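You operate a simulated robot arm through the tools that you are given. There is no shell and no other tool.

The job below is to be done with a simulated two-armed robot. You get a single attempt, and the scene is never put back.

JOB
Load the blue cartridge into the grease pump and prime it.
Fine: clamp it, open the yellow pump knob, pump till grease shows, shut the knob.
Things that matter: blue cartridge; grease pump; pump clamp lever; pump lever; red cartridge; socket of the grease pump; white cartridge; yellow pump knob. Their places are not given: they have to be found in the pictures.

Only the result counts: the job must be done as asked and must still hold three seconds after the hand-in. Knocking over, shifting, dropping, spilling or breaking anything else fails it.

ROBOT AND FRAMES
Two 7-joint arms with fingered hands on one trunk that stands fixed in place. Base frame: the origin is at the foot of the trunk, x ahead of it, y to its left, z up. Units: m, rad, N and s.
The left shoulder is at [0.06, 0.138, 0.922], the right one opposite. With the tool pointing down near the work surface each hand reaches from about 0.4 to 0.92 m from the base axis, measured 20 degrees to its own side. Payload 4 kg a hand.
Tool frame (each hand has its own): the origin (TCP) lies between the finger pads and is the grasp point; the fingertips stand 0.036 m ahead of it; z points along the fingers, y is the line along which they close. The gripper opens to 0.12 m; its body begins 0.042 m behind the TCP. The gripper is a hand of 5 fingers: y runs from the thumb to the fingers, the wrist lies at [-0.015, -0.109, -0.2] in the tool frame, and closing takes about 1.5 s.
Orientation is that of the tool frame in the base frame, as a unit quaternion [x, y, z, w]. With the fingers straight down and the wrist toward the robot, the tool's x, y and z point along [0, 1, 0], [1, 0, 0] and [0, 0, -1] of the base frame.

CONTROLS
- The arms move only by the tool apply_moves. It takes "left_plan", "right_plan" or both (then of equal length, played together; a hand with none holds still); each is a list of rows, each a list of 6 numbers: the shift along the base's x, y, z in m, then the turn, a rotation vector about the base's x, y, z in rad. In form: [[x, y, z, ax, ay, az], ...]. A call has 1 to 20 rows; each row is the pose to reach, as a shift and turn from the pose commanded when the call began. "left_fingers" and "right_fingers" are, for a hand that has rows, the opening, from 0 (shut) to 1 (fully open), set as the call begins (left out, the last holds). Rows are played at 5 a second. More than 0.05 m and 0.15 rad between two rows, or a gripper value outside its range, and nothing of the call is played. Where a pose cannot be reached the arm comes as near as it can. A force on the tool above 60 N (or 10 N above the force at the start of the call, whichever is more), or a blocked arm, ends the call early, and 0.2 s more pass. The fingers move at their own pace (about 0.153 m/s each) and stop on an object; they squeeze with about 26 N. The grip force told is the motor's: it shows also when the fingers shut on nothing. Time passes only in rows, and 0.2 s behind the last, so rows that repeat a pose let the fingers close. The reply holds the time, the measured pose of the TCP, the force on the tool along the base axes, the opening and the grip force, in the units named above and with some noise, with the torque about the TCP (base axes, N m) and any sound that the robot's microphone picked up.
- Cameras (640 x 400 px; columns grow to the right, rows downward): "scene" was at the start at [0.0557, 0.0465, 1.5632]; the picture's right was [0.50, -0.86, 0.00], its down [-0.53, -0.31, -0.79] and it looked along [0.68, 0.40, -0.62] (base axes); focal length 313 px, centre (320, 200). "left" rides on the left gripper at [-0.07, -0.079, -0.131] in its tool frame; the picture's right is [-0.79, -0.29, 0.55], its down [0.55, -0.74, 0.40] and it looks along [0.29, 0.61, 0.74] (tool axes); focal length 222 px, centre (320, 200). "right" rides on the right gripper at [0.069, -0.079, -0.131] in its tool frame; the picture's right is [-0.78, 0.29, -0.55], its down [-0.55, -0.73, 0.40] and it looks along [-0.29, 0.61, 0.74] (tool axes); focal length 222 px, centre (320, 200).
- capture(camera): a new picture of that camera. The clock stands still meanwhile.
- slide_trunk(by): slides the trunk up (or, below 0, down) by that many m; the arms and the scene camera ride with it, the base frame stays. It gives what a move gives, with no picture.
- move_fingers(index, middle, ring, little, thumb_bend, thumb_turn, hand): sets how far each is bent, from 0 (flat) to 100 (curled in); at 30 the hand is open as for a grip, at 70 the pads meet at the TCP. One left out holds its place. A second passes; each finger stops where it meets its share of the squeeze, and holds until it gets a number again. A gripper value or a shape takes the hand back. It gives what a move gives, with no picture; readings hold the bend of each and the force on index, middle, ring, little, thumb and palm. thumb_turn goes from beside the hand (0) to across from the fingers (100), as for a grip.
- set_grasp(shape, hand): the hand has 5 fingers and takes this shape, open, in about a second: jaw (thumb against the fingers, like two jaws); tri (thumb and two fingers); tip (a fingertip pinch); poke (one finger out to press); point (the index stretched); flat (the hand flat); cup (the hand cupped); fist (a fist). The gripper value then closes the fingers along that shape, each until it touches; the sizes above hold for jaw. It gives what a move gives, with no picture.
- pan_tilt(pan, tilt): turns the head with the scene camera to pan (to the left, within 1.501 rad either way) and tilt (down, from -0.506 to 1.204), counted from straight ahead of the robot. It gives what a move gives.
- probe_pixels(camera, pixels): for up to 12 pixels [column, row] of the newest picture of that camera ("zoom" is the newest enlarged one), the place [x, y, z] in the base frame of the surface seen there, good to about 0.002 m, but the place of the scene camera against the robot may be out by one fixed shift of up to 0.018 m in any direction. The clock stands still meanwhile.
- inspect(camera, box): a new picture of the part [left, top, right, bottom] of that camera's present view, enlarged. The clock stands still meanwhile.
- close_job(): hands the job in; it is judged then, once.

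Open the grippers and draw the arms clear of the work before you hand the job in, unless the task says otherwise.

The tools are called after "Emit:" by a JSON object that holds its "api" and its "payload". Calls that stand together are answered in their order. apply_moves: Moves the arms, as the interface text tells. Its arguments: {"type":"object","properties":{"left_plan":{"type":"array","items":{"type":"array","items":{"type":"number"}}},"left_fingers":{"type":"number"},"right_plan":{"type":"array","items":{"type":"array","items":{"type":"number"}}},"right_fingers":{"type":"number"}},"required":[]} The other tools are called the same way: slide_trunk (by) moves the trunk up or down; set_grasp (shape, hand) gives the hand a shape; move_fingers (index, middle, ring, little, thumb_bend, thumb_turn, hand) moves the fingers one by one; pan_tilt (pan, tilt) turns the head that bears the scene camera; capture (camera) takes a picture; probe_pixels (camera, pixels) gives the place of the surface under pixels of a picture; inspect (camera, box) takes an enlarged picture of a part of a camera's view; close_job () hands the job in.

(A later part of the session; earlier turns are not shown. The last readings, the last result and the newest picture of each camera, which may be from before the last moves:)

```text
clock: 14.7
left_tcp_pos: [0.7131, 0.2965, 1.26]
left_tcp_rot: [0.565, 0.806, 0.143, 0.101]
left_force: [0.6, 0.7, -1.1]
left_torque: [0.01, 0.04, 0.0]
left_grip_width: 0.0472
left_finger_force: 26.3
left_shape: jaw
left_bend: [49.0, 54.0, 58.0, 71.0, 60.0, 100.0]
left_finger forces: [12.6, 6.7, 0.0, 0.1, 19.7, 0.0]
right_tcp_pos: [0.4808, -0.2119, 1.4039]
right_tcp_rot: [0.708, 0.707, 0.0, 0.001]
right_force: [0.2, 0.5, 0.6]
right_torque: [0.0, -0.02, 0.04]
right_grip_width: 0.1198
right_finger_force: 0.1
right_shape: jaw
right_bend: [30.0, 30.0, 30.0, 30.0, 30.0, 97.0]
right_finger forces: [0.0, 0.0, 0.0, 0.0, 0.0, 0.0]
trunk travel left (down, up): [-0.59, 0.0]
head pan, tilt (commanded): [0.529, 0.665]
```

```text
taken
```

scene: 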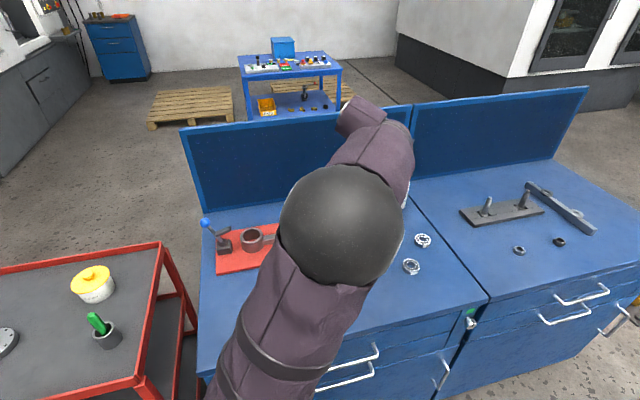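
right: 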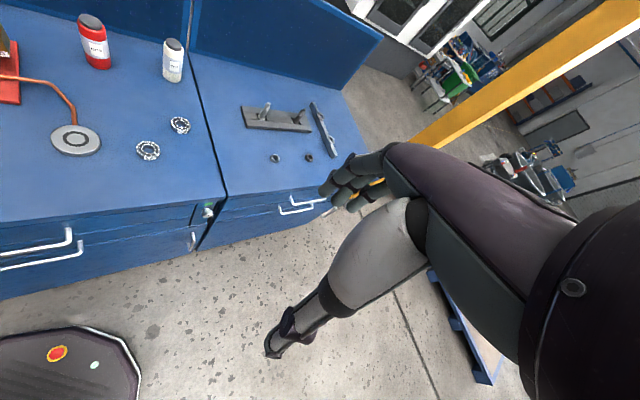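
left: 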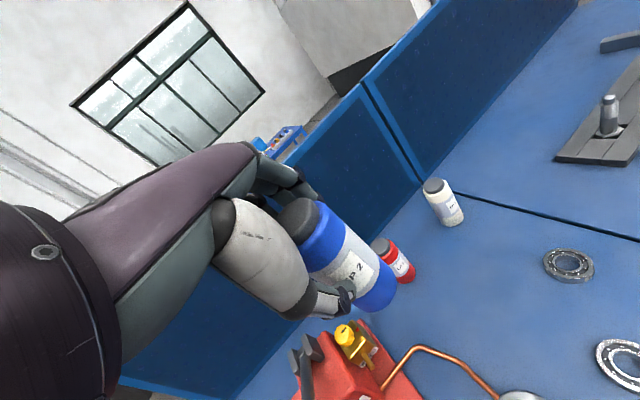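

Blue is held upright, the elbow folds upward clear of the pump, and red and white still stand. I'll fly it at about 1.29 m over the pump toward the socket and then look down with the left camera.

Emit:
{"api": "apply_moves", "payload": {"left_plan": [[-0.01, 0.03, 0.02, 0, 0, 0], [-0.025, 0.07, 0.035, 0, 0, 0], [-0.04, 0.11, 0.04, 0, 0, 0], [-0.06, 0.15, 0.04, 0, 0, 0], [-0.08, 0.19, 0.04, 0, 0, 0], [-0.1, 0.23, 0.04, 0, 0, 0], [-0.125, 0.265, 0.04, 0, 0, 0], [-0.15, 0.3, 0.04, 0, 0, 0]]}}

Emit:
{"api": "capture", "payload": {"camera": "left"}}

Emit:
{"api": "capture", "payload": {"camera": "scene"}}

```text
clock: 16.4
left_tcp_pos: [0.5637, 0.5979, 1.298]
left_tcp_rot: [0.565, 0.806, 0.142, 0.1]
left_force: [-0.2, 0.2, -1.9]
left_torque: [0.0, 0.03, 0.01]
left_grip_width: 0.0475
left_finger_force: 25.9
left_shape: jaw
left_bend: [49.0, 54.0, 58.0, 71.0, 60.0, 100.0]
left_finger forces: [12.4, 6.8, 0.0, 0.0, 19.6, 0.0]
right_tcp_pos: [0.4798, -0.2106, 1.4039]
right_tcp_rot: [0.707, 0.707, 0.0, 0.0]
right_force: [0.6, 0.6, -0.2]
right_torque: [0.0, 0.02, -0.02]
right_grip_width: 0.1195
right_finger_force: 0.0
right_shape: jaw
right_bend: [30.0, 30.0, 30.0, 30.0, 30.0, 97.0]
right_finger forces: [0.1, 0.1, 0.0, 0.0, 0.0, 0.1]
trunk travel left (down, up): [-0.59, 0.0]
head pan, tilt (commanded): [0.529, 0.665]
```

```text
taken
```

left: 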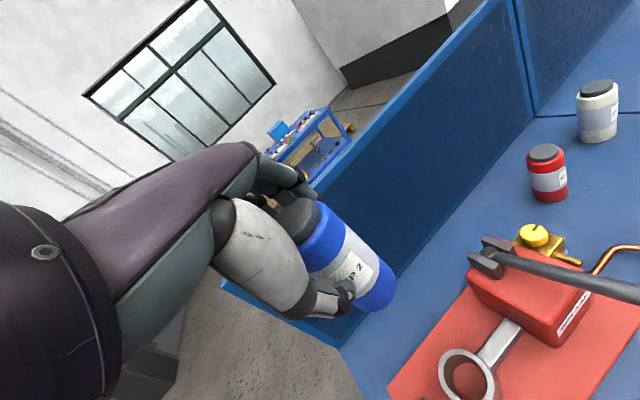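

```text
taken
```

scene: 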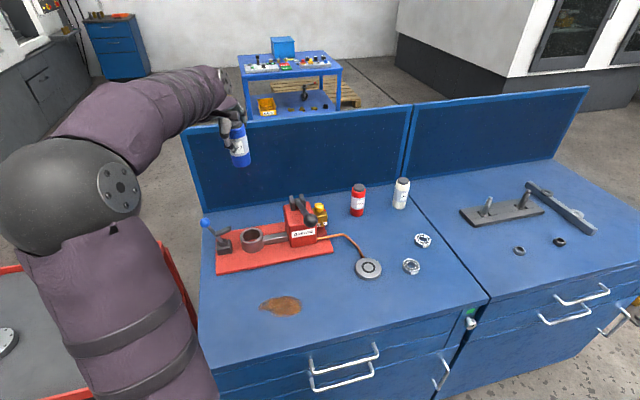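

Both cameras now see the socket: left at (468,378) and scene at (252,238). I'll zoom both on it, measure the rim, and cross-calibrate the scene camera with the red cap.

Emit:
{"api": "inspect", "payload": {"camera": "left", "box": [400, 320, 528, 400]}}

Emit:
{"api": "probe_pixels", "payload": {"camera": "zoom", "pixels": [[204, 270], [452, 230], [330, 156], [460, 300], [440, 190], [270, 170], [430, 200], [226, 310], [330, 300], [560, 120], [600, 60], [100, 380]]}}

Emit:
{"api": "inspect", "payload": {"camera": "scene", "box": [195, 210, 275, 270]}}

Emit:
{"api": "probe_pixels", "payload": {"camera": "zoom", "pixels": [[385, 235], [542, 225], [440, 150], [480, 300], [460, 140], [380, 210], [540, 200], [455, 290], [100, 105], [330, 190], [325, 255], [240, 230]]}}

```text
5.00 times, centred on (464, 360) of left
```

zoom: 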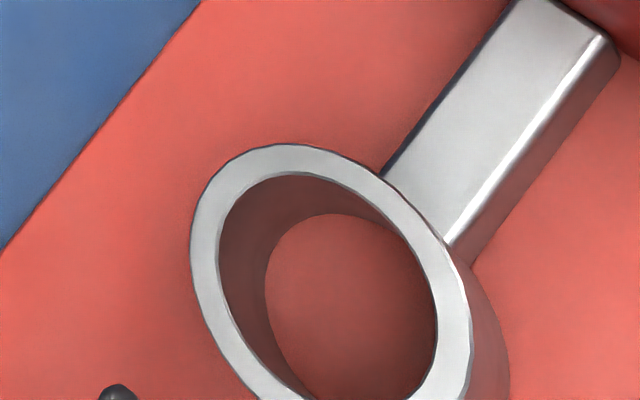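

```text
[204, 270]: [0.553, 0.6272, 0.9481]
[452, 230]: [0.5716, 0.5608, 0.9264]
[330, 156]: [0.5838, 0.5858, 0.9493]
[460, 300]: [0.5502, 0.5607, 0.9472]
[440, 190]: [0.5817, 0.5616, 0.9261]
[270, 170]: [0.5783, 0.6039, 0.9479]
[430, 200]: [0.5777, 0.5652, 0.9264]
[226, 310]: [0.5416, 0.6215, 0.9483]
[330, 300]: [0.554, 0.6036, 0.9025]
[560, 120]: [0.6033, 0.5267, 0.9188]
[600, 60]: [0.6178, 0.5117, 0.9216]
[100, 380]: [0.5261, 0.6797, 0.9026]
```

```text
6.67 times, centred on (235, 240) of scene
```

zoom: 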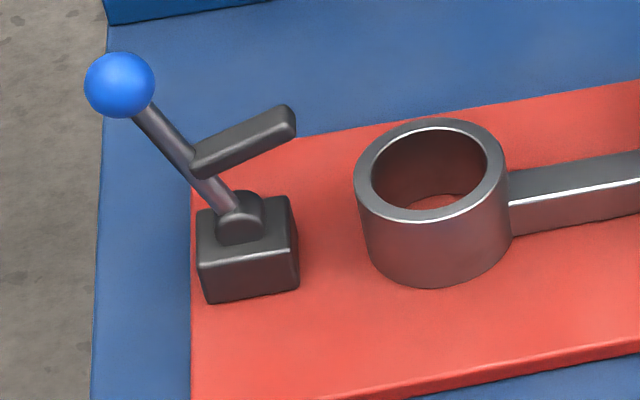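

```text
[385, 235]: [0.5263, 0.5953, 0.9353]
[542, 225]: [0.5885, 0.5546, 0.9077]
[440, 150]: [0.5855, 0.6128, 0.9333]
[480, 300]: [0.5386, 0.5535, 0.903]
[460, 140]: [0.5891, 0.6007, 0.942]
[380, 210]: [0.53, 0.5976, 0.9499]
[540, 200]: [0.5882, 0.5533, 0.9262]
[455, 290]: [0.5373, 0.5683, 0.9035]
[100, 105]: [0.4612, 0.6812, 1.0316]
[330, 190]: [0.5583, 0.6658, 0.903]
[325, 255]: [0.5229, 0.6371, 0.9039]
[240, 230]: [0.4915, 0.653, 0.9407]
```

The rim top is at z≈0.948. I'll probe eight points around the rim band in this scene zoom, and the red cap and knob in both views, to fix the socket centre and the scene camera's shift.

Emit:
{"api": "probe_pixels", "payload": {"camera": "zoom", "pixels": [[363, 182], [499, 165], [430, 124], [436, 216], [385, 140], [478, 134], [482, 200], [388, 207], [245, 150], [285, 115], [190, 160], [270, 205]]}}

Emit:
{"api": "probe_pixels", "payload": {"camera": "left", "pixels": [[546, 152], [535, 152], [556, 152], [546, 148], [599, 88], [533, 233], [484, 250], [500, 245]]}}

Emit:
{"api": "inspect", "payload": {"camera": "scene", "box": [270, 170, 430, 270]}}

Emit:
{"api": "probe_pixels", "payload": {"camera": "zoom", "pixels": [[352, 60], [330, 60], [374, 60], [352, 66], [528, 40], [200, 142], [205, 145], [160, 185]]}}

```text
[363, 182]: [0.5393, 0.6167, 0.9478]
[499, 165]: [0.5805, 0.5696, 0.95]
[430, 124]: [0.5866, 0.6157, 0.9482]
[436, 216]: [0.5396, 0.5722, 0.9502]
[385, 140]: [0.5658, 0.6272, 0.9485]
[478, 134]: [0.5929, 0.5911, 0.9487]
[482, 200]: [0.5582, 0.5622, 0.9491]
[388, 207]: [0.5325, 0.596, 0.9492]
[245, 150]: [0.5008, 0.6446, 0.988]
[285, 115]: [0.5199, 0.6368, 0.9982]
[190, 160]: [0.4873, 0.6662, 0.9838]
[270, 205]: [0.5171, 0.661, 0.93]
```

```text
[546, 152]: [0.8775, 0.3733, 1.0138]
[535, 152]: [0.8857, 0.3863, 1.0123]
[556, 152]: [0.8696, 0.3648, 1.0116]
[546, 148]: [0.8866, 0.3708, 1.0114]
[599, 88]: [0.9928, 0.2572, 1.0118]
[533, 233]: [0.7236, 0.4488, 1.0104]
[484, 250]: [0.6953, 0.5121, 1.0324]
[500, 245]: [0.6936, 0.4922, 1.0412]
```

```text
4.00 times, centred on (350, 220) of scene
```

zoom: 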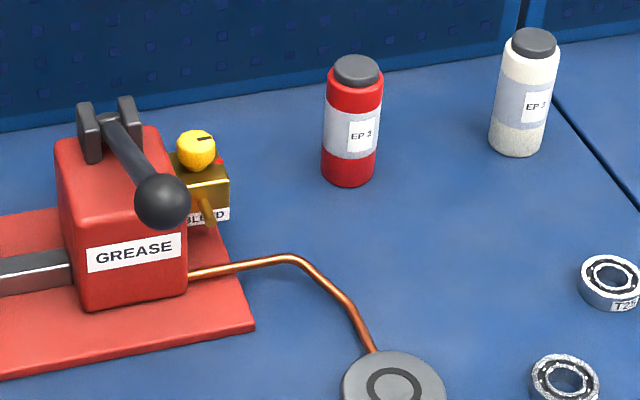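

```text
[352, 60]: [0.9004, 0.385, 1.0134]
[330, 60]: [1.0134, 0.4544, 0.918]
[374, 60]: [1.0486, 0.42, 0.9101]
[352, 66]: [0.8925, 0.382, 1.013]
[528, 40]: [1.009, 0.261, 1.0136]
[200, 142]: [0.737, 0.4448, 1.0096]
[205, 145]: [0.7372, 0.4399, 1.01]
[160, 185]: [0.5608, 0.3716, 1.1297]
```

The scene rim points give a socket centre of about (0.562, 0.594, 0.949) in scene-camera coordinates, and the red cap suggests that camera reads about +9 mm in x. I'll measure the held cartridge in the same scene camera so that the shift cancels.

Emit:
{"api": "inspect", "payload": {"camera": "scene", "box": [200, 95, 280, 175]}}

Emit:
{"api": "probe_pixels", "payload": {"camera": "zoom", "pixels": [[300, 200], [320, 200], [340, 200], [360, 200], [280, 330], [300, 330], [320, 330], [340, 330], [360, 330], [320, 350], [340, 260], [320, 170]]}}

Emit:
{"api": "inspect", "payload": {"camera": "left", "box": [250, 180, 410, 330]}}

Emit:
{"api": "probe_pixels", "payload": {"camera": "zoom", "pixels": [[200, 120], [350, 150], [400, 150], [450, 200], [500, 250], [430, 270], [480, 310], [540, 270], [520, 320], [300, 100], [560, 280], [400, 230]]}}

```text
5.00 times, centred on (240, 135) of scene
```

zoom: 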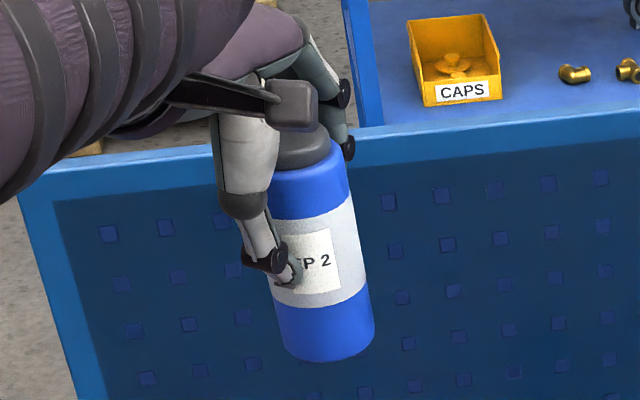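

```text
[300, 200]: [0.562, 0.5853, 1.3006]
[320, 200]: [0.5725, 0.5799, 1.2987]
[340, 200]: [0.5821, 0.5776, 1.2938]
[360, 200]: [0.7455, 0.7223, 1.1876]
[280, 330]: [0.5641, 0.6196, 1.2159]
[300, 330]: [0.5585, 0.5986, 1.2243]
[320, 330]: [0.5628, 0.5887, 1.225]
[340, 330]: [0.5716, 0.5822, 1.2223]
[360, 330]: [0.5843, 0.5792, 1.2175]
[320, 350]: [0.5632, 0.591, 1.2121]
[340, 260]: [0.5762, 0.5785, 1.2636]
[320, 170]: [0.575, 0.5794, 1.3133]
```

```text
2.67 times, centred on (330, 255) of left
```

zoom: 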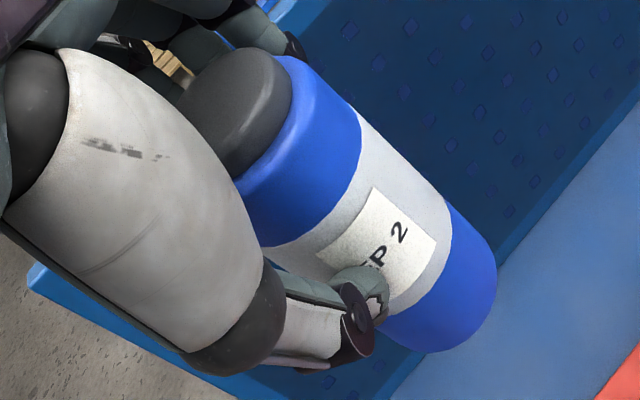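

```text
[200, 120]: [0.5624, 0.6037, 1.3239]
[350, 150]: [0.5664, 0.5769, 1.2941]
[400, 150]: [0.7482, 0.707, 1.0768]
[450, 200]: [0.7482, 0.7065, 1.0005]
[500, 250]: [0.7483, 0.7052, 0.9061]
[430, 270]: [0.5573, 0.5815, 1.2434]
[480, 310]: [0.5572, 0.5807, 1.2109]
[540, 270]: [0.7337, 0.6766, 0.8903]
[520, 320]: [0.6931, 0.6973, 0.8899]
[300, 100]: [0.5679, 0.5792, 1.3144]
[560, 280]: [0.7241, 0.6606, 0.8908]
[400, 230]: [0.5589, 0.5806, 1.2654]
```

The cartridge axis sits at about (0.585, 0.605) in scene coordinates against the socket's (0.562, 0.594). I'll yaw back 16° so the free fingers stay clear of the clamp bar, shift over the socket, and descend to about 4 cm above the rim.

Emit:
{"api": "apply_moves", "payload": {"left_plan": [[-0.008, -0.003, 0, 0, 0, -0.093], [-0.016, -0.005, 0, 0, 0, -0.187], [-0.0241, -0.0077, 0, 0, 0, -0.28], [-0.0241, -0.0077, -0.04, 0, 0, -0.28], [-0.0241, -0.0077, -0.08, 0, 0, -0.28], [-0.0241, -0.0077, -0.12, 0, 0, -0.28], [-0.0241, -0.0077, -0.16, 0, 0, -0.28], [-0.0241, -0.0077, -0.19, 0, 0, -0.28], [-0.0241, -0.0077, -0.208, 0, 0, -0.28], [-0.0241, -0.0077, -0.208, 0, 0, -0.28]]}}

Emit:
{"api": "capture", "payload": {"camera": "left"}}

Emit:
{"api": "inspect", "payload": {"camera": "scene", "box": [200, 170, 300, 270]}}

```text
clock: 18.6
left_tcp_pos: [0.537, 0.5899, 1.0897]
left_tcp_rot: [0.671, 0.72, 0.128, 0.119]
left_force: [-0.5, -0.1, -1.1]
left_torque: [-0.01, -0.01, 0.0]
left_grip_width: 0.0474
left_finger_force: 26.2
left_shape: jaw
left_bend: [49.0, 54.0, 58.0, 71.0, 60.0, 100.0]
left_finger forces: [12.6, 6.7, 0.1, 0.0, 19.5, 0.0]
right_tcp_pos: [0.4803, -0.2107, 1.4038]
right_tcp_rot: [0.707, 0.707, -0.001, 0.0]
right_force: [-0.4, -0.6, -0.7]
right_torque: [0.01, 0.01, 0.0]
right_grip_width: 0.1198
right_finger_force: 0.2
right_shape: jaw
right_bend: [30.0, 30.0, 30.0, 30.0, 30.0, 97.0]
right_finger forces: [0.0, 0.1, 0.0, 0.1, 0.1, 0.0]
trunk travel left (down, up): [-0.59, 0.0]
head pan, tilt (commanded): [0.529, 0.665]
```

```text
taken
```

left: 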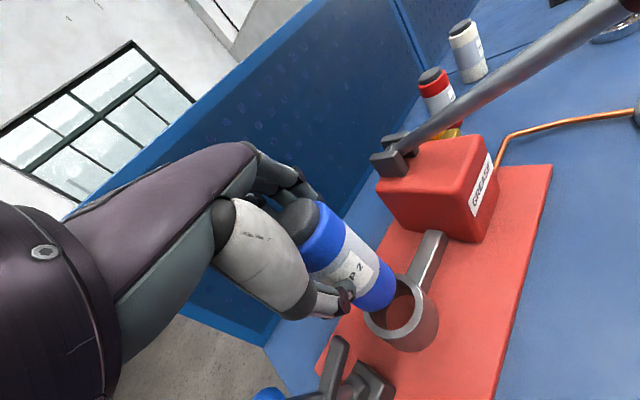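

```text
4.00 times, centred on (250, 220) of scene
```

zoom: 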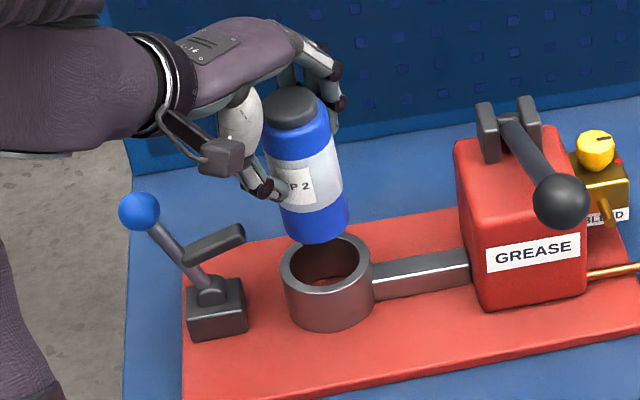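

The cartridge hangs just above and behind the socket opening in the scene view. I'll probe both the cartridge body and the rim in this zoom to compute the remaining offset.

Emit:
{"api": "inspect", "payload": {"camera": "scene", "box": [255, 200, 305, 255]}}

Emit:
{"api": "inspect", "payload": {"camera": "scene", "box": [250, 185, 310, 260]}}

```text
7.27 times, centred on (280, 228) of scene
```

zoom: 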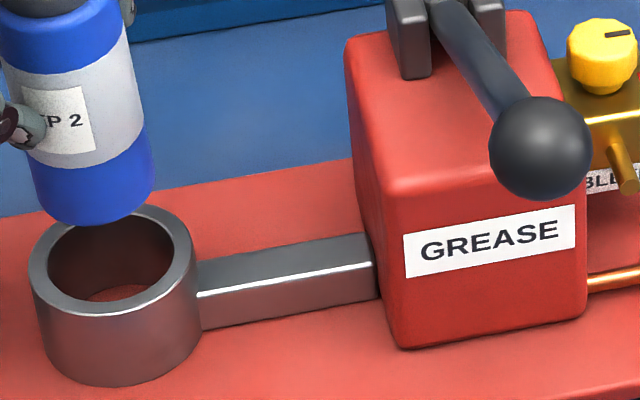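

```text
5.33 times, centred on (280, 222) of scene
```

zoom: 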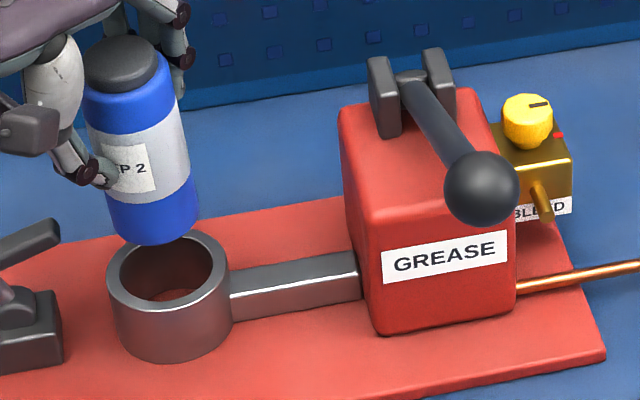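

I'll centre the zoom on the cartridge bottom and the socket at about (252,230).

Emit:
{"api": "inspect", "payload": {"camera": "scene", "box": [220, 200, 284, 260]}}

Emit:
{"api": "probe_pixels", "payload": {"camera": "zoom", "pixels": [[260, 130], [280, 130], [300, 130], [320, 130], [340, 130], [360, 130], [275, 70], [295, 70], [315, 70], [335, 70], [350, 70], [320, 50]]}}

```text
6.67 times, centred on (252, 230) of scene
```

zoom: 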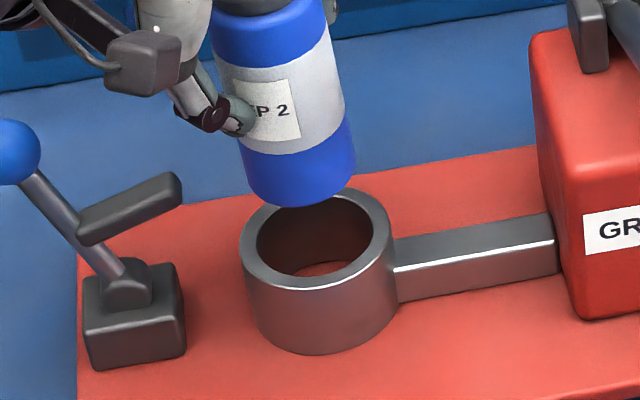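

```text
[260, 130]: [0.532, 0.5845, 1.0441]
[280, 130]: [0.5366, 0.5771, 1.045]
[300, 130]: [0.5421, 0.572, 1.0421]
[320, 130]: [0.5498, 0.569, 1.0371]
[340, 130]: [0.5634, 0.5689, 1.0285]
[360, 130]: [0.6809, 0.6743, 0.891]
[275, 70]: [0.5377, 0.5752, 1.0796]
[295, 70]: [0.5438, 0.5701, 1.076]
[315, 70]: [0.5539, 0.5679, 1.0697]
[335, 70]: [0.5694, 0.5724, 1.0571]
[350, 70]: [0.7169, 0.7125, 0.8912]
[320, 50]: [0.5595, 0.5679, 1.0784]
```

The cartridge axis fits (0.5565, 0.595) with r≈0.0268 and looks vertical within about 1°. I'll re-probe the rim in this same zoom for the exact relative offset.

Emit:
{"api": "probe_pixels", "payload": {"camera": "zoom", "pixels": [[249, 245], [258, 265], [285, 280], [318, 284], [350, 274], [374, 256], [386, 235], [374, 205], [350, 192], [245, 225], [385, 222], [300, 284]]}}

Emit:
{"api": "probe_pixels", "payload": {"camera": "left", "pixels": [[368, 325], [385, 337], [410, 330], [422, 305], [418, 290], [375, 335], [400, 337], [418, 320], [375, 290], [385, 285], [360, 300], [345, 270]]}}

Emit:
{"api": "inspect", "payload": {"camera": "left", "box": [320, 220, 460, 370]}}

```text
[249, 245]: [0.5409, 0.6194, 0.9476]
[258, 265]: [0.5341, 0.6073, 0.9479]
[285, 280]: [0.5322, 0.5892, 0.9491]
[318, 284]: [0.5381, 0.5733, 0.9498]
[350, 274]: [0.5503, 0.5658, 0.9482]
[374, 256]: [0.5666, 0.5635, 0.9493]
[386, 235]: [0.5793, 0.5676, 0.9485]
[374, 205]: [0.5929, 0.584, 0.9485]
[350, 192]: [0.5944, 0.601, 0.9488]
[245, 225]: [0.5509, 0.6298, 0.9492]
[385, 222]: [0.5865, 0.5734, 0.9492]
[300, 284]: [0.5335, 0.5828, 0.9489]
```

```text
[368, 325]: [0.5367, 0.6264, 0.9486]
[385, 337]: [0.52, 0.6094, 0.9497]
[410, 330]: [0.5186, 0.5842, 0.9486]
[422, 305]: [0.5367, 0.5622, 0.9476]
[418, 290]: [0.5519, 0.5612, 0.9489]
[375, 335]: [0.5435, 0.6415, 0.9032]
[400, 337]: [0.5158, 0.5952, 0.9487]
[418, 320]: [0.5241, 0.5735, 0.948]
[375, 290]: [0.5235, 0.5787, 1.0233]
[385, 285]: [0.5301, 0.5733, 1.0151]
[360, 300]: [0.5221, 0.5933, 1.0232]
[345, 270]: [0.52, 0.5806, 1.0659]
```

```text
2.67 times, centred on (390, 295) of left
```

zoom: 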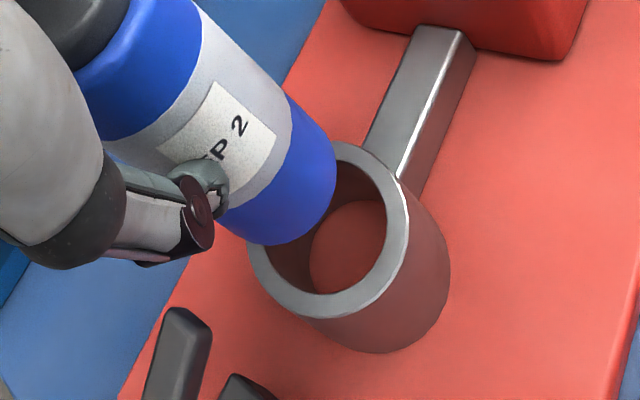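

Both cameras agree the cartridge needs about +6 mm in x and roughly 0 in y. I'll apply that and descend to a few mm above the rim.

Emit:
{"api": "apply_moves", "payload": {"left_plan": [[0.006, 0.0, 0.0, 0, 0, 0], [0.006, 0.0, -0.012, 0, 0, 0], [0.006, 0.0, -0.024, 0, 0, 0], [0.006, 0.0, -0.034, 0, 0, 0], [0.006, 0.0, -0.034, 0, 0, 0], [0.006, 0.0, -0.034, 0, 0, 0]]}}

Emit:
{"api": "inspect", "payload": {"camera": "scene", "box": [220, 200, 284, 260]}}

Emit:
{"api": "probe_pixels", "payload": {"camera": "zoom", "pixels": [[285, 195], [300, 195], [320, 195], [340, 195], [360, 190], [270, 150], [290, 150], [310, 150], [330, 150], [350, 150], [320, 225], [300, 225]]}}

Emit:
{"api": "inspect", "payload": {"camera": "left", "box": [320, 220, 460, 370]}}

```text
clock: 20.1
left_tcp_pos: [0.5419, 0.589, 1.0593]
left_tcp_rot: [0.672, 0.72, 0.127, 0.12]
left_force: [-0.1, -0.1, -1.3]
left_torque: [-0.01, 0.01, 0.03]
left_grip_width: 0.0473
left_finger_force: 25.9
left_shape: jaw
left_bend: [49.0, 54.0, 58.0, 71.0, 60.0, 100.0]
left_finger forces: [12.5, 6.7, 0.1, 0.0, 19.5, 0.0]
right_tcp_pos: [0.4808, -0.2118, 1.4033]
right_tcp_rot: [0.706, 0.708, 0.001, 0.0]
right_force: [0.4, -0.1, -1.0]
right_torque: [0.01, -0.02, 0.0]
right_grip_width: 0.1196
right_finger_force: 0.1
right_shape: jaw
right_bend: [30.0, 30.0, 30.0, 30.0, 30.0, 97.0]
right_finger forces: [0.0, 0.1, 0.0, 0.0, 0.0, 0.1]
trunk travel left (down, up): [-0.59, 0.0]
head pan, tilt (commanded): [0.529, 0.665]
```

```text
6.67 times, centred on (252, 230) of scene
```

zoom: 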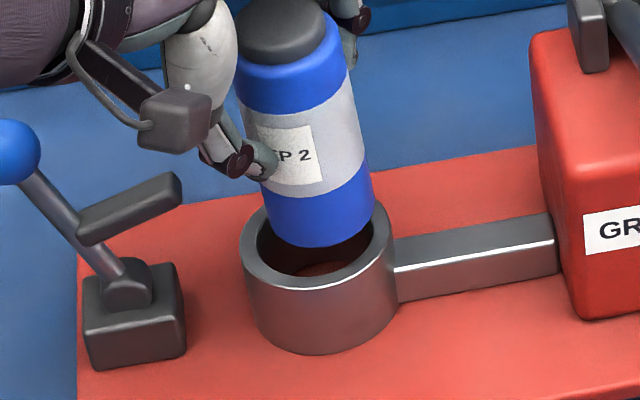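

```text
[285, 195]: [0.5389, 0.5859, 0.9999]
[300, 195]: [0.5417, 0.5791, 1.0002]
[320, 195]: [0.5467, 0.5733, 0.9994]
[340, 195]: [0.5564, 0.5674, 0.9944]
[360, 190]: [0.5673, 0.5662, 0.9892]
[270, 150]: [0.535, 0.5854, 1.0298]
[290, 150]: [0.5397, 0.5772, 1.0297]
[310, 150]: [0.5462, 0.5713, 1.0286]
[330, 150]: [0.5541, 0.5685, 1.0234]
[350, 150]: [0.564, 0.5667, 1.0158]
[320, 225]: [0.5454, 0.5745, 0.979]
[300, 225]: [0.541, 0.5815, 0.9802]
```

```text
2.67 times, centred on (390, 295) of left
```

zoom: 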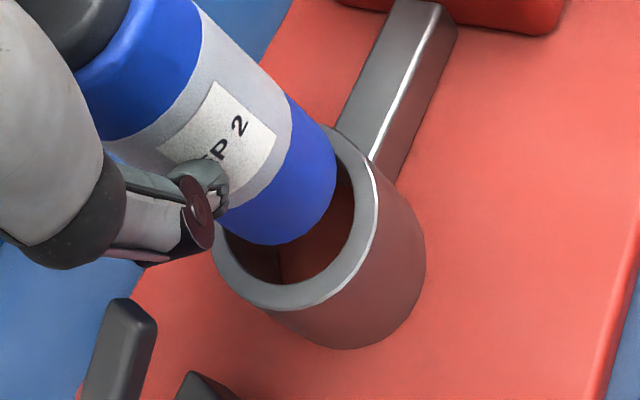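

The cartridge axis now reads about (0.5628, 0.593) against the socket's (0.5628, 0.5952), with the bottom about 15 mm above the rim. I'll nudge +2 mm in y and descend to the rim in small steps.

Emit:
{"api": "apply_moves", "payload": {"left_plan": [[0.0, 0.002, 0.0, 0, 0, 0], [0.0, 0.002, -0.005, 0, 0, 0], [0.0, 0.002, -0.01, 0, 0, 0], [0.0, 0.002, -0.01, 0, 0, 0]]}}

Emit:
{"api": "inspect", "payload": {"camera": "scene", "box": [232, 210, 280, 252]}}

Emit:
{"api": "inspect", "payload": {"camera": "left", "box": [340, 250, 440, 350]}}

```text
clock: 21.1
left_tcp_pos: [0.5423, 0.5921, 1.0468]
left_tcp_rot: [0.672, 0.719, 0.128, 0.12]
left_force: [0.4, 0.4, -2.6]
left_torque: [0.0, 0.0, 0.03]
left_grip_width: 0.0473
left_finger_force: 26.3
left_shape: jaw
left_bend: [49.0, 54.0, 58.0, 71.0, 60.0, 100.0]
left_finger forces: [12.5, 6.7, 0.0, 0.0, 19.4, 0.0]
right_tcp_pos: [0.4803, -0.2098, 1.4035]
right_tcp_rot: [0.707, 0.707, 0.0, 0.0]
right_force: [-0.3, -0.2, 0.0]
right_torque: [0.01, 0.03, 0.0]
right_grip_width: 0.1197
right_finger_force: 0.1
right_shape: jaw
right_bend: [30.0, 30.0, 30.0, 30.0, 30.0, 97.0]
right_finger forces: [0.0, 0.0, 0.1, 0.0, 0.1, 0.0]
trunk travel left (down, up): [-0.59, 0.0]
head pan, tilt (commanded): [0.529, 0.665]
```

```text
9.52 times, centred on (256, 231) of scene
```

zoom: 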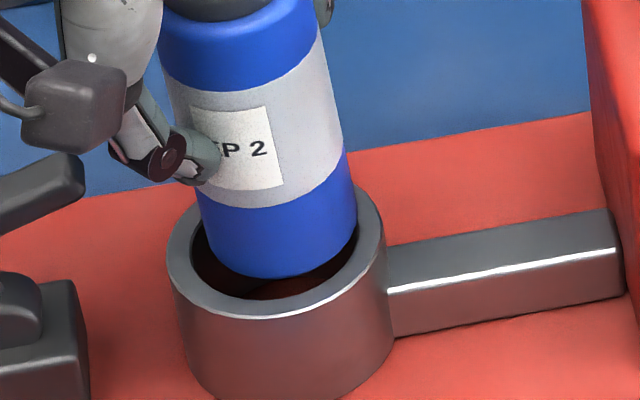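

```text
4.00 times, centred on (390, 300) of left
```

zoom: 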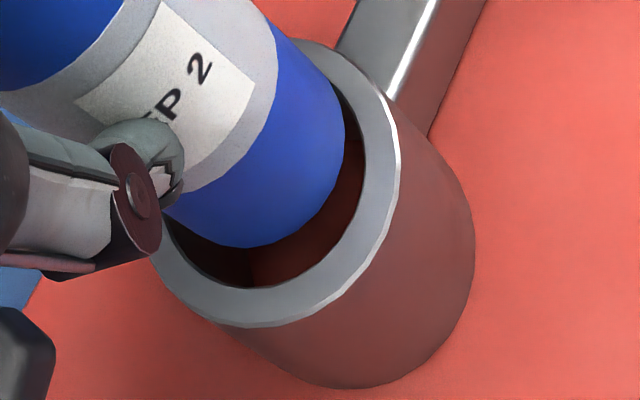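

The bottom is now a few mm above the rim and looks laterally centred (197–357 against 190–360 in the scene zoom). I'll re-measure the cylinder and rim once more in the scene zoom before entering.

Emit:
{"api": "inspect", "payload": {"camera": "scene", "box": [232, 210, 280, 252]}}

Emit:
{"api": "probe_pixels", "payload": {"camera": "zoom", "pixels": [[215, 230], [235, 230], [255, 230], [275, 230], [295, 230], [315, 230], [335, 230], [350, 225], [255, 80], [285, 80], [305, 75], [230, 80]]}}

Emit:
{"api": "probe_pixels", "payload": {"camera": "zoom", "pixels": [[178, 240], [185, 270], [205, 292], [240, 307], [275, 310], [310, 300], [345, 280], [368, 255], [374, 225], [366, 200], [180, 225], [225, 302]]}}

```text
9.52 times, centred on (256, 231) of scene
```

zoom: 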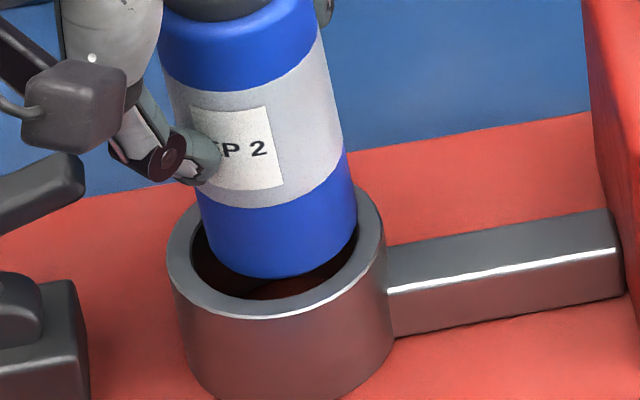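

```text
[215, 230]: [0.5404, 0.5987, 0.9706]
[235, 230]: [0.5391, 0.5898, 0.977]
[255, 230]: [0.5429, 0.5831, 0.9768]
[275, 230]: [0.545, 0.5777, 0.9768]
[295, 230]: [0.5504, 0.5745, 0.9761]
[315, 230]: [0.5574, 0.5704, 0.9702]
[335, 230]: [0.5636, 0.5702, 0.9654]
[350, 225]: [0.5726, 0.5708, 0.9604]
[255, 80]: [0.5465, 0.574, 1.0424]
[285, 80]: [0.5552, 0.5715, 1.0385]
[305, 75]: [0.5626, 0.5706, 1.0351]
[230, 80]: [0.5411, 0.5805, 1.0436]
```

```text
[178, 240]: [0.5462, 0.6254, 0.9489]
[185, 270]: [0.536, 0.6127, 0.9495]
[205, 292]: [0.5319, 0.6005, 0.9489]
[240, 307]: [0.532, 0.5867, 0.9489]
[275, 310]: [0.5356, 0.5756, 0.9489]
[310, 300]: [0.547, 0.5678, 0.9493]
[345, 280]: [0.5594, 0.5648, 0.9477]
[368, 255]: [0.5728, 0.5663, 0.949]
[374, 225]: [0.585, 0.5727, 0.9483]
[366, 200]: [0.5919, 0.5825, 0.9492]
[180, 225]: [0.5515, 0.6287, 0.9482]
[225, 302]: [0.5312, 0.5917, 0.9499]
```

The cartridge centre is about (0.564, 0.596) against the socket's (0.5628, 0.5953). Radii of about 25 mm and 28 mm give roughly 2–3 mm of play, so I'll nudge −1 mm in x and lower 15 mm into the socket, watching the force.

Emit:
{"api": "apply_moves", "payload": {"left_plan": [[-0.001, -0.0005, -0.003, 0, 0, 0], [-0.001, -0.0005, -0.006, 0, 0, 0], [-0.001, -0.0005, -0.009, 0, 0, 0], [-0.001, -0.0005, -0.012, 0, 0, 0], [-0.001, -0.0005, -0.015, 0, 0, 0]]}}

Emit:
{"api": "inspect", "payload": {"camera": "scene", "box": [232, 210, 280, 252]}}

```text
clock: 22.2
left_tcp_pos: [0.5413, 0.5931, 1.033]
left_tcp_rot: [0.671, 0.721, 0.127, 0.118]
left_force: [-1.0, 0.9, -2.2]
left_torque: [0.01, 0.02, 0.0]
left_grip_width: 0.047
left_finger_force: 26.0
left_shape: jaw
left_bend: [49.0, 54.0, 58.0, 71.0, 60.0, 100.0]
left_finger forces: [12.5, 6.7, 0.0, 0.0, 19.4, 0.1]
right_tcp_pos: [0.4812, -0.2106, 1.4035]
right_tcp_rot: [0.707, 0.707, 0.0, 0.0]
right_force: [0.0, -0.1, 0.1]
right_torque: [-0.02, -0.04, 0.02]
right_grip_width: 0.1194
right_finger_force: 0.0
right_shape: jaw
right_bend: [30.0, 30.0, 30.0, 30.0, 30.0, 97.0]
right_finger forces: [0.1, 0.1, 0.0, 0.0, 0.0, 0.0]
trunk travel left (down, up): [-0.59, 0.0]
head pan, tilt (commanded): [0.529, 0.665]
```

```text
9.52 times, centred on (256, 231) of scene
```

zoom: 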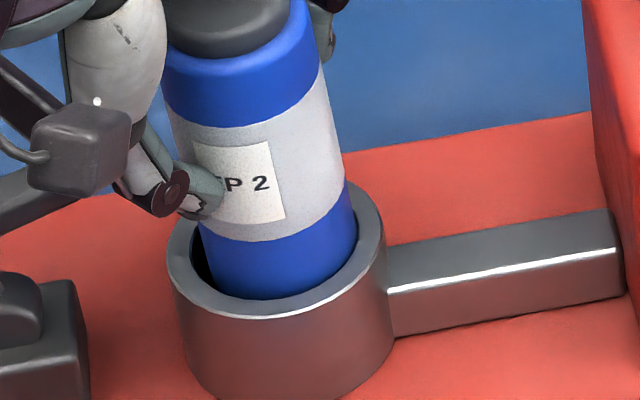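

The bottom has entered the socket with no contact force, though the gap is bigger on the left, at (195,260). I'll nudge about 2 mm toward image-left and lower another 15 mm.

Emit:
{"api": "apply_moves", "payload": {"left_plan": [[-0.001, 0.0015, 0, 0, 0, 0], [-0.001, 0.0015, -0.004, 0, 0, 0], [-0.001, 0.0015, -0.008, 0, 0, 0], [-0.001, 0.0015, -0.012, 0, 0, 0], [-0.001, 0.0015, -0.016, 0, 0, 0]]}}

Emit:
{"api": "inspect", "payload": {"camera": "scene", "box": [222, 205, 280, 252]}}

Emit:
{"api": "inspect", "payload": {"camera": "left", "box": [280, 220, 440, 350]}}

```text
clock: 23.4
left_tcp_pos: [0.5405, 0.5909, 1.0178]
left_tcp_rot: [0.672, 0.72, 0.127, 0.12]
left_force: [0.3, -0.5, -2.2]
left_torque: [0.01, 0.02, -0.02]
left_grip_width: 0.0472
left_finger_force: 25.8
left_shape: jaw
left_bend: [49.0, 54.0, 58.0, 71.0, 60.0, 100.0]
left_finger forces: [12.5, 6.7, 0.0, 0.1, 19.3, 0.0]
right_tcp_pos: [0.481, -0.2113, 1.4026]
right_tcp_rot: [0.706, 0.708, 0.0, 0.001]
right_force: [-0.5, 0.0, 0.3]
right_torque: [0.01, -0.02, -0.03]
right_grip_width: 0.1198
right_finger_force: 0.0
right_shape: jaw
right_bend: [30.0, 30.0, 30.0, 30.0, 30.0, 97.0]
right_finger forces: [0.0, 0.0, 0.0, 0.0, 0.0, 0.0]
trunk travel left (down, up): [-0.59, 0.0]
head pan, tilt (commanded): [0.529, 0.665]
```

```text
8.51 times, centred on (251, 228) of scene
```

zoom: 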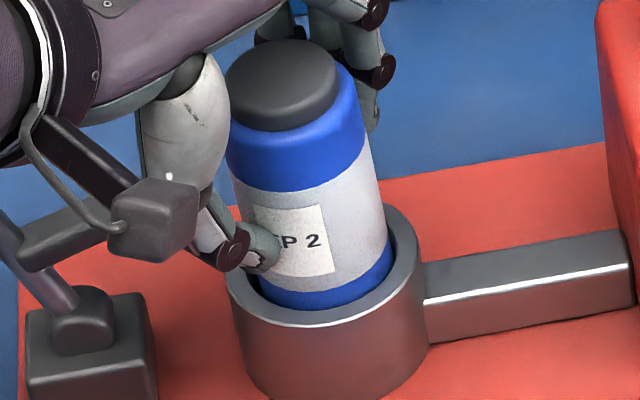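

```text
3.08 times, centred on (360, 285) of left
```

zoom: 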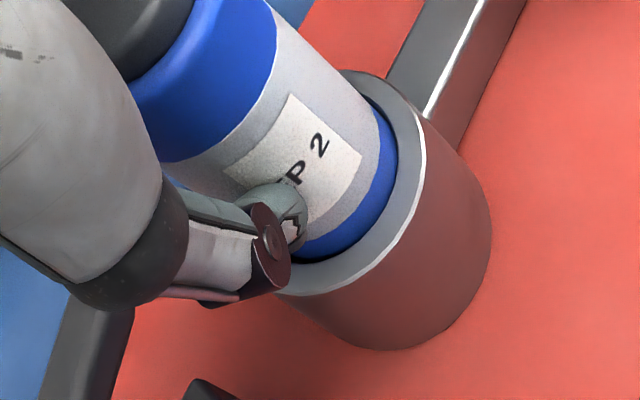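

It's going in smoothly with no side load. I'll lower a further 13 mm in 3 mm steps, watching for the thumb nearing the rim or the cartridge bottoming out.

Emit:
{"api": "apply_moves", "payload": {"left_plan": [[0, 0, -0.003, 0, 0, 0], [0, 0, -0.006, 0, 0, 0], [0, 0, -0.009, 0, 0, 0], [0, 0, -0.0115, 0, 0, 0], [0, 0, -0.013, 0, 0, 0]]}}

Emit:
{"api": "inspect", "payload": {"camera": "scene", "box": [222, 205, 280, 252]}}

Emit:
{"api": "inspect", "payload": {"camera": "left", "box": [280, 220, 440, 350]}}

```text
clock: 24.6
left_tcp_pos: [0.54, 0.5928, 1.006]
left_tcp_rot: [0.672, 0.719, 0.128, 0.119]
left_force: [0.2, 0.6, -1.3]
left_torque: [0.0, 0.01, -0.04]
left_grip_width: 0.0473
left_finger_force: 26.2
left_shape: jaw
left_bend: [49.0, 54.0, 58.0, 71.0, 60.0, 100.0]
left_finger forces: [12.7, 6.8, 0.0, 0.0, 19.3, 0.0]
right_tcp_pos: [0.4809, -0.2105, 1.4036]
right_tcp_rot: [0.707, 0.707, 0.0, 0.0]
right_force: [0.8, 0.6, 0.8]
right_torque: [0.01, 0.02, 0.02]
right_grip_width: 0.1199
right_finger_force: 0.0
right_shape: jaw
right_bend: [30.0, 30.0, 30.0, 30.0, 30.0, 97.0]
right_finger forces: [0.0, 0.1, 0.1, 0.1, 0.1, 0.0]
trunk travel left (down, up): [-0.59, 0.0]
head pan, tilt (commanded): [0.529, 0.665]
```

```text
8.51 times, centred on (251, 228) of scene
```

zoom: 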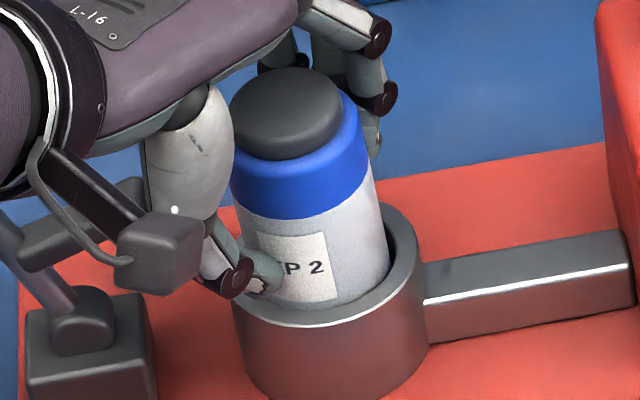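

```text
3.08 times, centred on (360, 285) of left
```

zoom: 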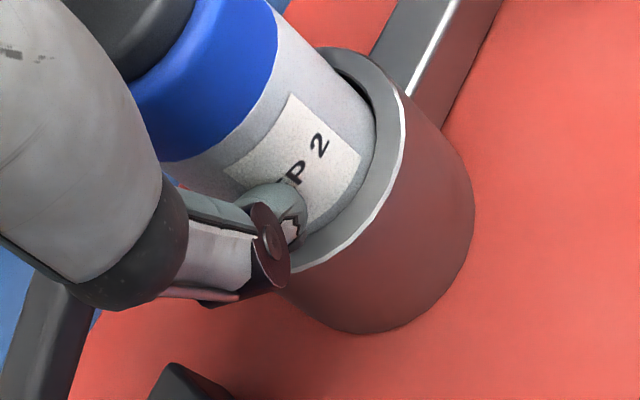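

The cartridge is about 6 mm from the floor and the thumb tip is close to the rim. I'll go 3 mm lower and then see whether it bottoms out.

Emit:
{"api": "apply_moves", "payload": {"left_plan": [[0, 0, -0.0015, 0, 0, 0], [0, 0, -0.003, 0, 0, 0], [0, 0, -0.003, 0, 0, 0]]}}

Emit:
{"api": "inspect", "payload": {"camera": "left", "box": [280, 220, 440, 350]}}

```text
clock: 25.4
left_tcp_pos: [0.5402, 0.5924, 1.0016]
left_tcp_rot: [0.671, 0.72, 0.126, 0.12]
left_force: [-0.5, 0.5, -1.5]
left_torque: [0.0, 0.03, 0.0]
left_grip_width: 0.0472
left_finger_force: 25.4
left_shape: jaw
left_bend: [49.0, 54.0, 58.0, 71.0, 60.0, 100.0]
left_finger forces: [12.5, 7.0, 0.1, 0.0, 19.6, 0.0]
right_tcp_pos: [0.4806, -0.2114, 1.4035]
right_tcp_rot: [0.707, 0.707, 0.001, 0.0]
right_force: [0.2, 0.2, 0.1]
right_torque: [-0.02, 0.04, -0.02]
right_grip_width: 0.1193
right_finger_force: 0.0
right_shape: jaw
right_bend: [30.0, 30.0, 30.0, 30.0, 30.0, 97.0]
right_finger forces: [0.1, 0.0, 0.0, 0.1, 0.0, 0.1]
trunk travel left (down, up): [-0.59, 0.0]
head pan, tilt (commanded): [0.529, 0.665]
```

```text
3.08 times, centred on (360, 285) of left
```

zoom: 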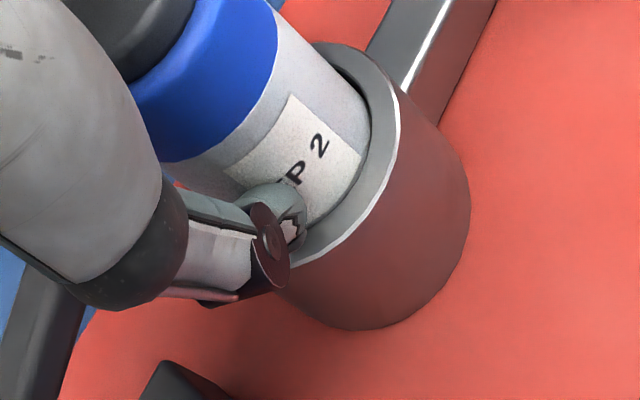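

The bottom is about at the floor (TCP z 1.0016). I'll open the hand while rising slightly, so the thumb tip doesn't scrape the rim, and then look.

Emit:
{"api": "apply_moves", "payload": {"left_plan": [[0, 0, 0.003, 0, 0, 0], [0.001, 0, 0.008, 0, 0, 0], [0.003, 0, 0.012, 0, 0, 0], [0.005, 0, 0.014, 0, 0, 0], [0.005, 0, 0.014, 0, 0, 0], [0.005, 0, 0.014, 0, 0, 0]], "left_fingers": 1}}

Emit:
{"api": "inspect", "payload": {"camera": "scene", "box": [222, 205, 280, 252]}}

Emit:
{"api": "capture", "payload": {"camera": "left"}}

```text
clock: 26.9
left_tcp_pos: [0.5458, 0.592, 1.016]
left_tcp_rot: [0.672, 0.72, 0.127, 0.119]
left_force: [0.9, -0.7, 0.1]
left_torque: [-0.01, -0.01, 0.04]
left_grip_width: 0.12
left_finger_force: 0.1
left_shape: jaw
left_bend: [30.0, 30.0, 30.0, 30.0, 30.0, 97.0]
left_finger forces: [0.1, 0.0, 0.0, 0.0, 0.1, 0.0]
right_tcp_pos: [0.4811, -0.2119, 1.4027]
right_tcp_rot: [0.707, 0.707, -0.001, 0.0]
right_force: [0.6, 0.6, 0.0]
right_torque: [0.02, -0.02, 0.01]
right_grip_width: 0.1195
right_finger_force: 0.1
right_shape: jaw
right_bend: [30.0, 30.0, 30.0, 30.0, 30.0, 97.0]
right_finger forces: [0.1, 0.0, 0.1, 0.0, 0.0, 0.0]
trunk travel left (down, up): [-0.59, 0.0]
head pan, tilt (commanded): [0.529, 0.665]
```

```text
8.51 times, centred on (251, 228) of scene
```

zoom: 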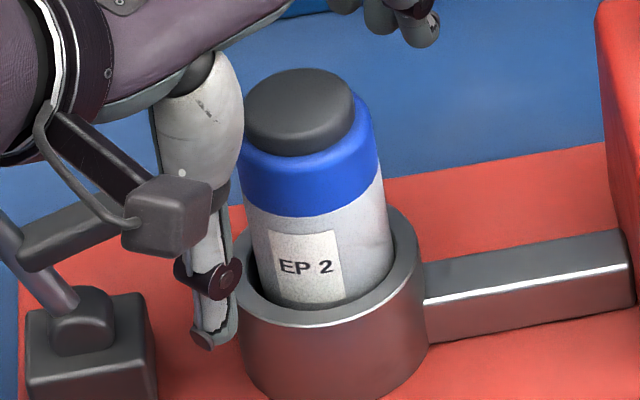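

```text
taken
```

left: 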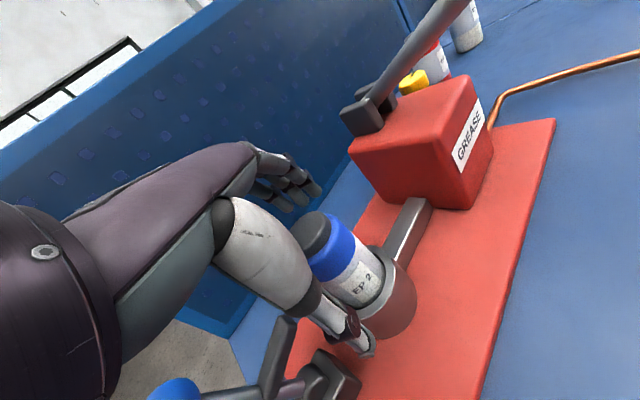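

The cartridge stands in the socket, released. I'll lift the hand straight up 12 cm.

Emit:
{"api": "apply_moves", "payload": {"left_plan": [[0, 0, 0.015, 0, 0, 0], [0, 0, 0.03, 0, 0, 0], [0, 0, 0.05, 0, 0, 0], [0, 0, 0.08, 0, 0, 0], [0, 0, 0.115, 0, 0, 0], [0, 0, 0.15, 0, 0, 0], [-0.02, 0, 0.18, 0, 0, 0], [-0.04, -0.02, 0.2, 0, 0, 0]]}}

Emit:
{"api": "inspect", "payload": {"camera": "scene", "box": [195, 195, 285, 255]}}

Emit:
{"api": "capture", "payload": {"camera": "left"}}

```text
clock: 28.6
left_tcp_pos: [0.505, 0.5705, 1.2189]
left_tcp_rot: [0.671, 0.72, 0.128, 0.12]
left_force: [-0.3, -0.8, 0.4]
left_torque: [0.07, 0.01, 0.03]
left_grip_width: 0.1196
left_finger_force: 0.0
left_shape: jaw
left_bend: [30.0, 30.0, 30.0, 30.0, 30.0, 97.0]
left_finger forces: [0.1, 0.0, 0.1, 0.1, 0.0, 0.0]
right_tcp_pos: [0.479, -0.2135, 1.4041]
right_tcp_rot: [0.707, 0.707, 0.0, -0.001]
right_force: [0.4, 0.2, -0.1]
right_torque: [0.01, -0.01, 0.0]
right_grip_width: 0.1199
right_finger_force: 0.1
right_shape: jaw
right_bend: [30.0, 30.0, 30.0, 30.0, 30.0, 97.0]
right_finger forces: [0.1, 0.1, 0.0, 0.0, 0.0, 0.1]
trunk travel left (down, up): [-0.59, 0.0]
head pan, tilt (commanded): [0.529, 0.665]
```

```text
6.67 times, centred on (240, 225) of scene
```

zoom: 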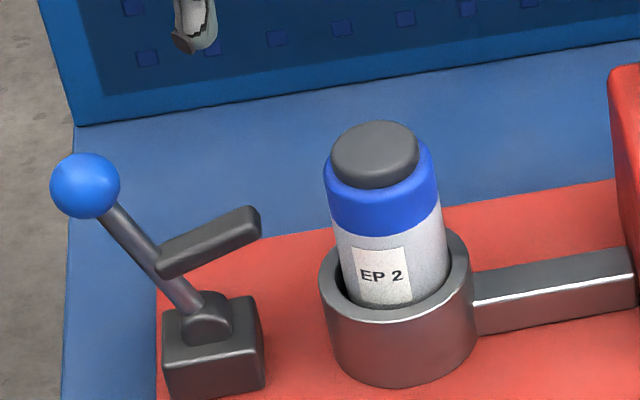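

```text
taken
```

left: 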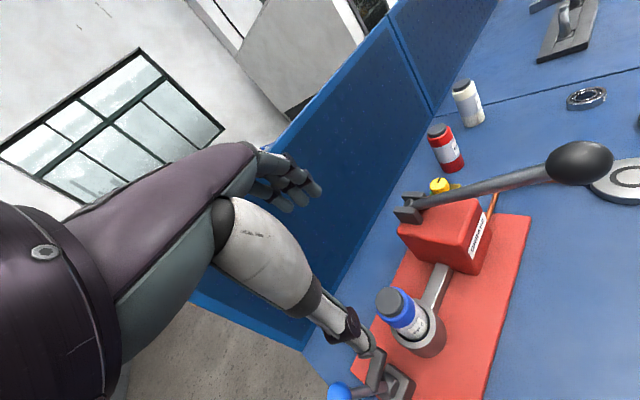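

The cartridge is standing in the socket. I'll check how deep it sits via the cap height, and measure the clamp lever's ball, rod, bar and pivot.

Emit:
{"api": "probe_pixels", "payload": {"camera": "zoom", "pixels": [[375, 145], [345, 140], [410, 145], [375, 125], [370, 175], [85, 185], [70, 165], [165, 270], [255, 220], [210, 235], [205, 310], [215, 370]]}}

Emit:
{"api": "inspect", "payload": {"camera": "left", "box": [310, 270, 450, 400]}}

Emit:
{"api": "probe_pixels", "payload": {"camera": "zoom", "pixels": [[215, 80], [190, 60], [240, 70], [195, 95], [60, 370], [90, 375], [200, 290], [190, 250], [205, 225], [250, 330], [130, 370], [160, 360]]}}

```text
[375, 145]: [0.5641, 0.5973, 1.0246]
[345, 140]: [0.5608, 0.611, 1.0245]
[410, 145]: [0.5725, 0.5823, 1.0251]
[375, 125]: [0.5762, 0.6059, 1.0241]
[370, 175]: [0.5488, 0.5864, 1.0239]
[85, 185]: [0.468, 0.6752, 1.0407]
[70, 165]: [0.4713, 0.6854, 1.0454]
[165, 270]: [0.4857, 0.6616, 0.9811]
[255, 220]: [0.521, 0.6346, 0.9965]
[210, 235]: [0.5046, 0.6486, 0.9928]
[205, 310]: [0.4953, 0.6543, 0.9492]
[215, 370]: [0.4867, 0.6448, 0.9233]
```

```text
3.08 times, centred on (380, 335) of left
```

zoom: 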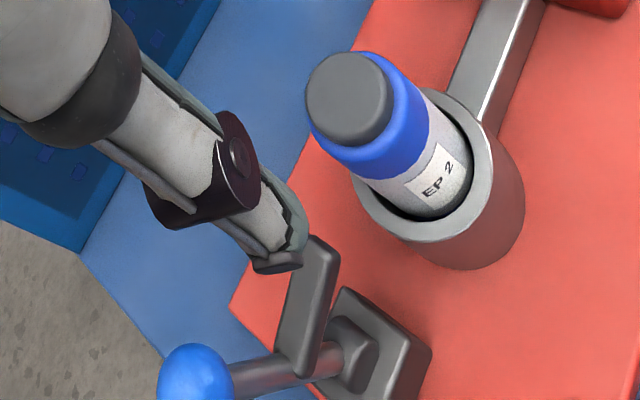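

```text
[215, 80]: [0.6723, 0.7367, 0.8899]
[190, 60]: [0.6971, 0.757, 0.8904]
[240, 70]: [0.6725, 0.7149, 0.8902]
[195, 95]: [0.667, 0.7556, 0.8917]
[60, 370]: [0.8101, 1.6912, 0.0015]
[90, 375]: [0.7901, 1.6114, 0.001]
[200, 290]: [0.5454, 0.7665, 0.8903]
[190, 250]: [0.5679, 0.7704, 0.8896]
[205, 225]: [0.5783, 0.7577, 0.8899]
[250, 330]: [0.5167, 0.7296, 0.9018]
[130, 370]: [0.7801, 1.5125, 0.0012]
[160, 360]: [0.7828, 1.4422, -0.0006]
```

The cap top is at z=1.0245, so the cartridge is fully seated (0.903 + 0.121). I'll take accurate points on the clamp lever from the left camera.

Emit:
{"api": "probe_pixels", "payload": {"camera": "zoom", "pixels": [[195, 375], [180, 365], [220, 370], [318, 245], [310, 270], [295, 345], [335, 270], [345, 340], [250, 375], [395, 345], [430, 355], [345, 295]]}}

Emit:
{"api": "inspect", "payload": {"camera": "scene", "box": [195, 205, 245, 250]}}

```text
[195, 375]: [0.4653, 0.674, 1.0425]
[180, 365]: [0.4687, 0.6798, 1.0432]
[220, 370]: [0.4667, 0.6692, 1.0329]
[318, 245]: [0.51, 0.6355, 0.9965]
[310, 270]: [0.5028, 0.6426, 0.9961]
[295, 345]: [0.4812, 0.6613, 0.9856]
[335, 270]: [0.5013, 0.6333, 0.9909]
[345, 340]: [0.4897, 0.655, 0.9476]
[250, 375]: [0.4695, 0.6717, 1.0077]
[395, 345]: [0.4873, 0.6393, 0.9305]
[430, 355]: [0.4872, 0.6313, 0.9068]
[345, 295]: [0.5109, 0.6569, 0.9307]
```

```text
8.89 times, centred on (220, 228) of scene
```

zoom: 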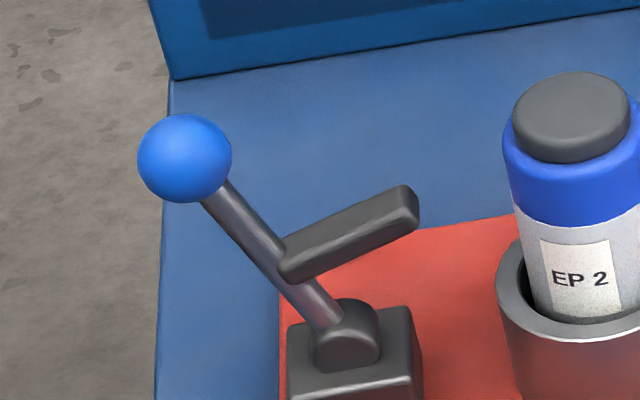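

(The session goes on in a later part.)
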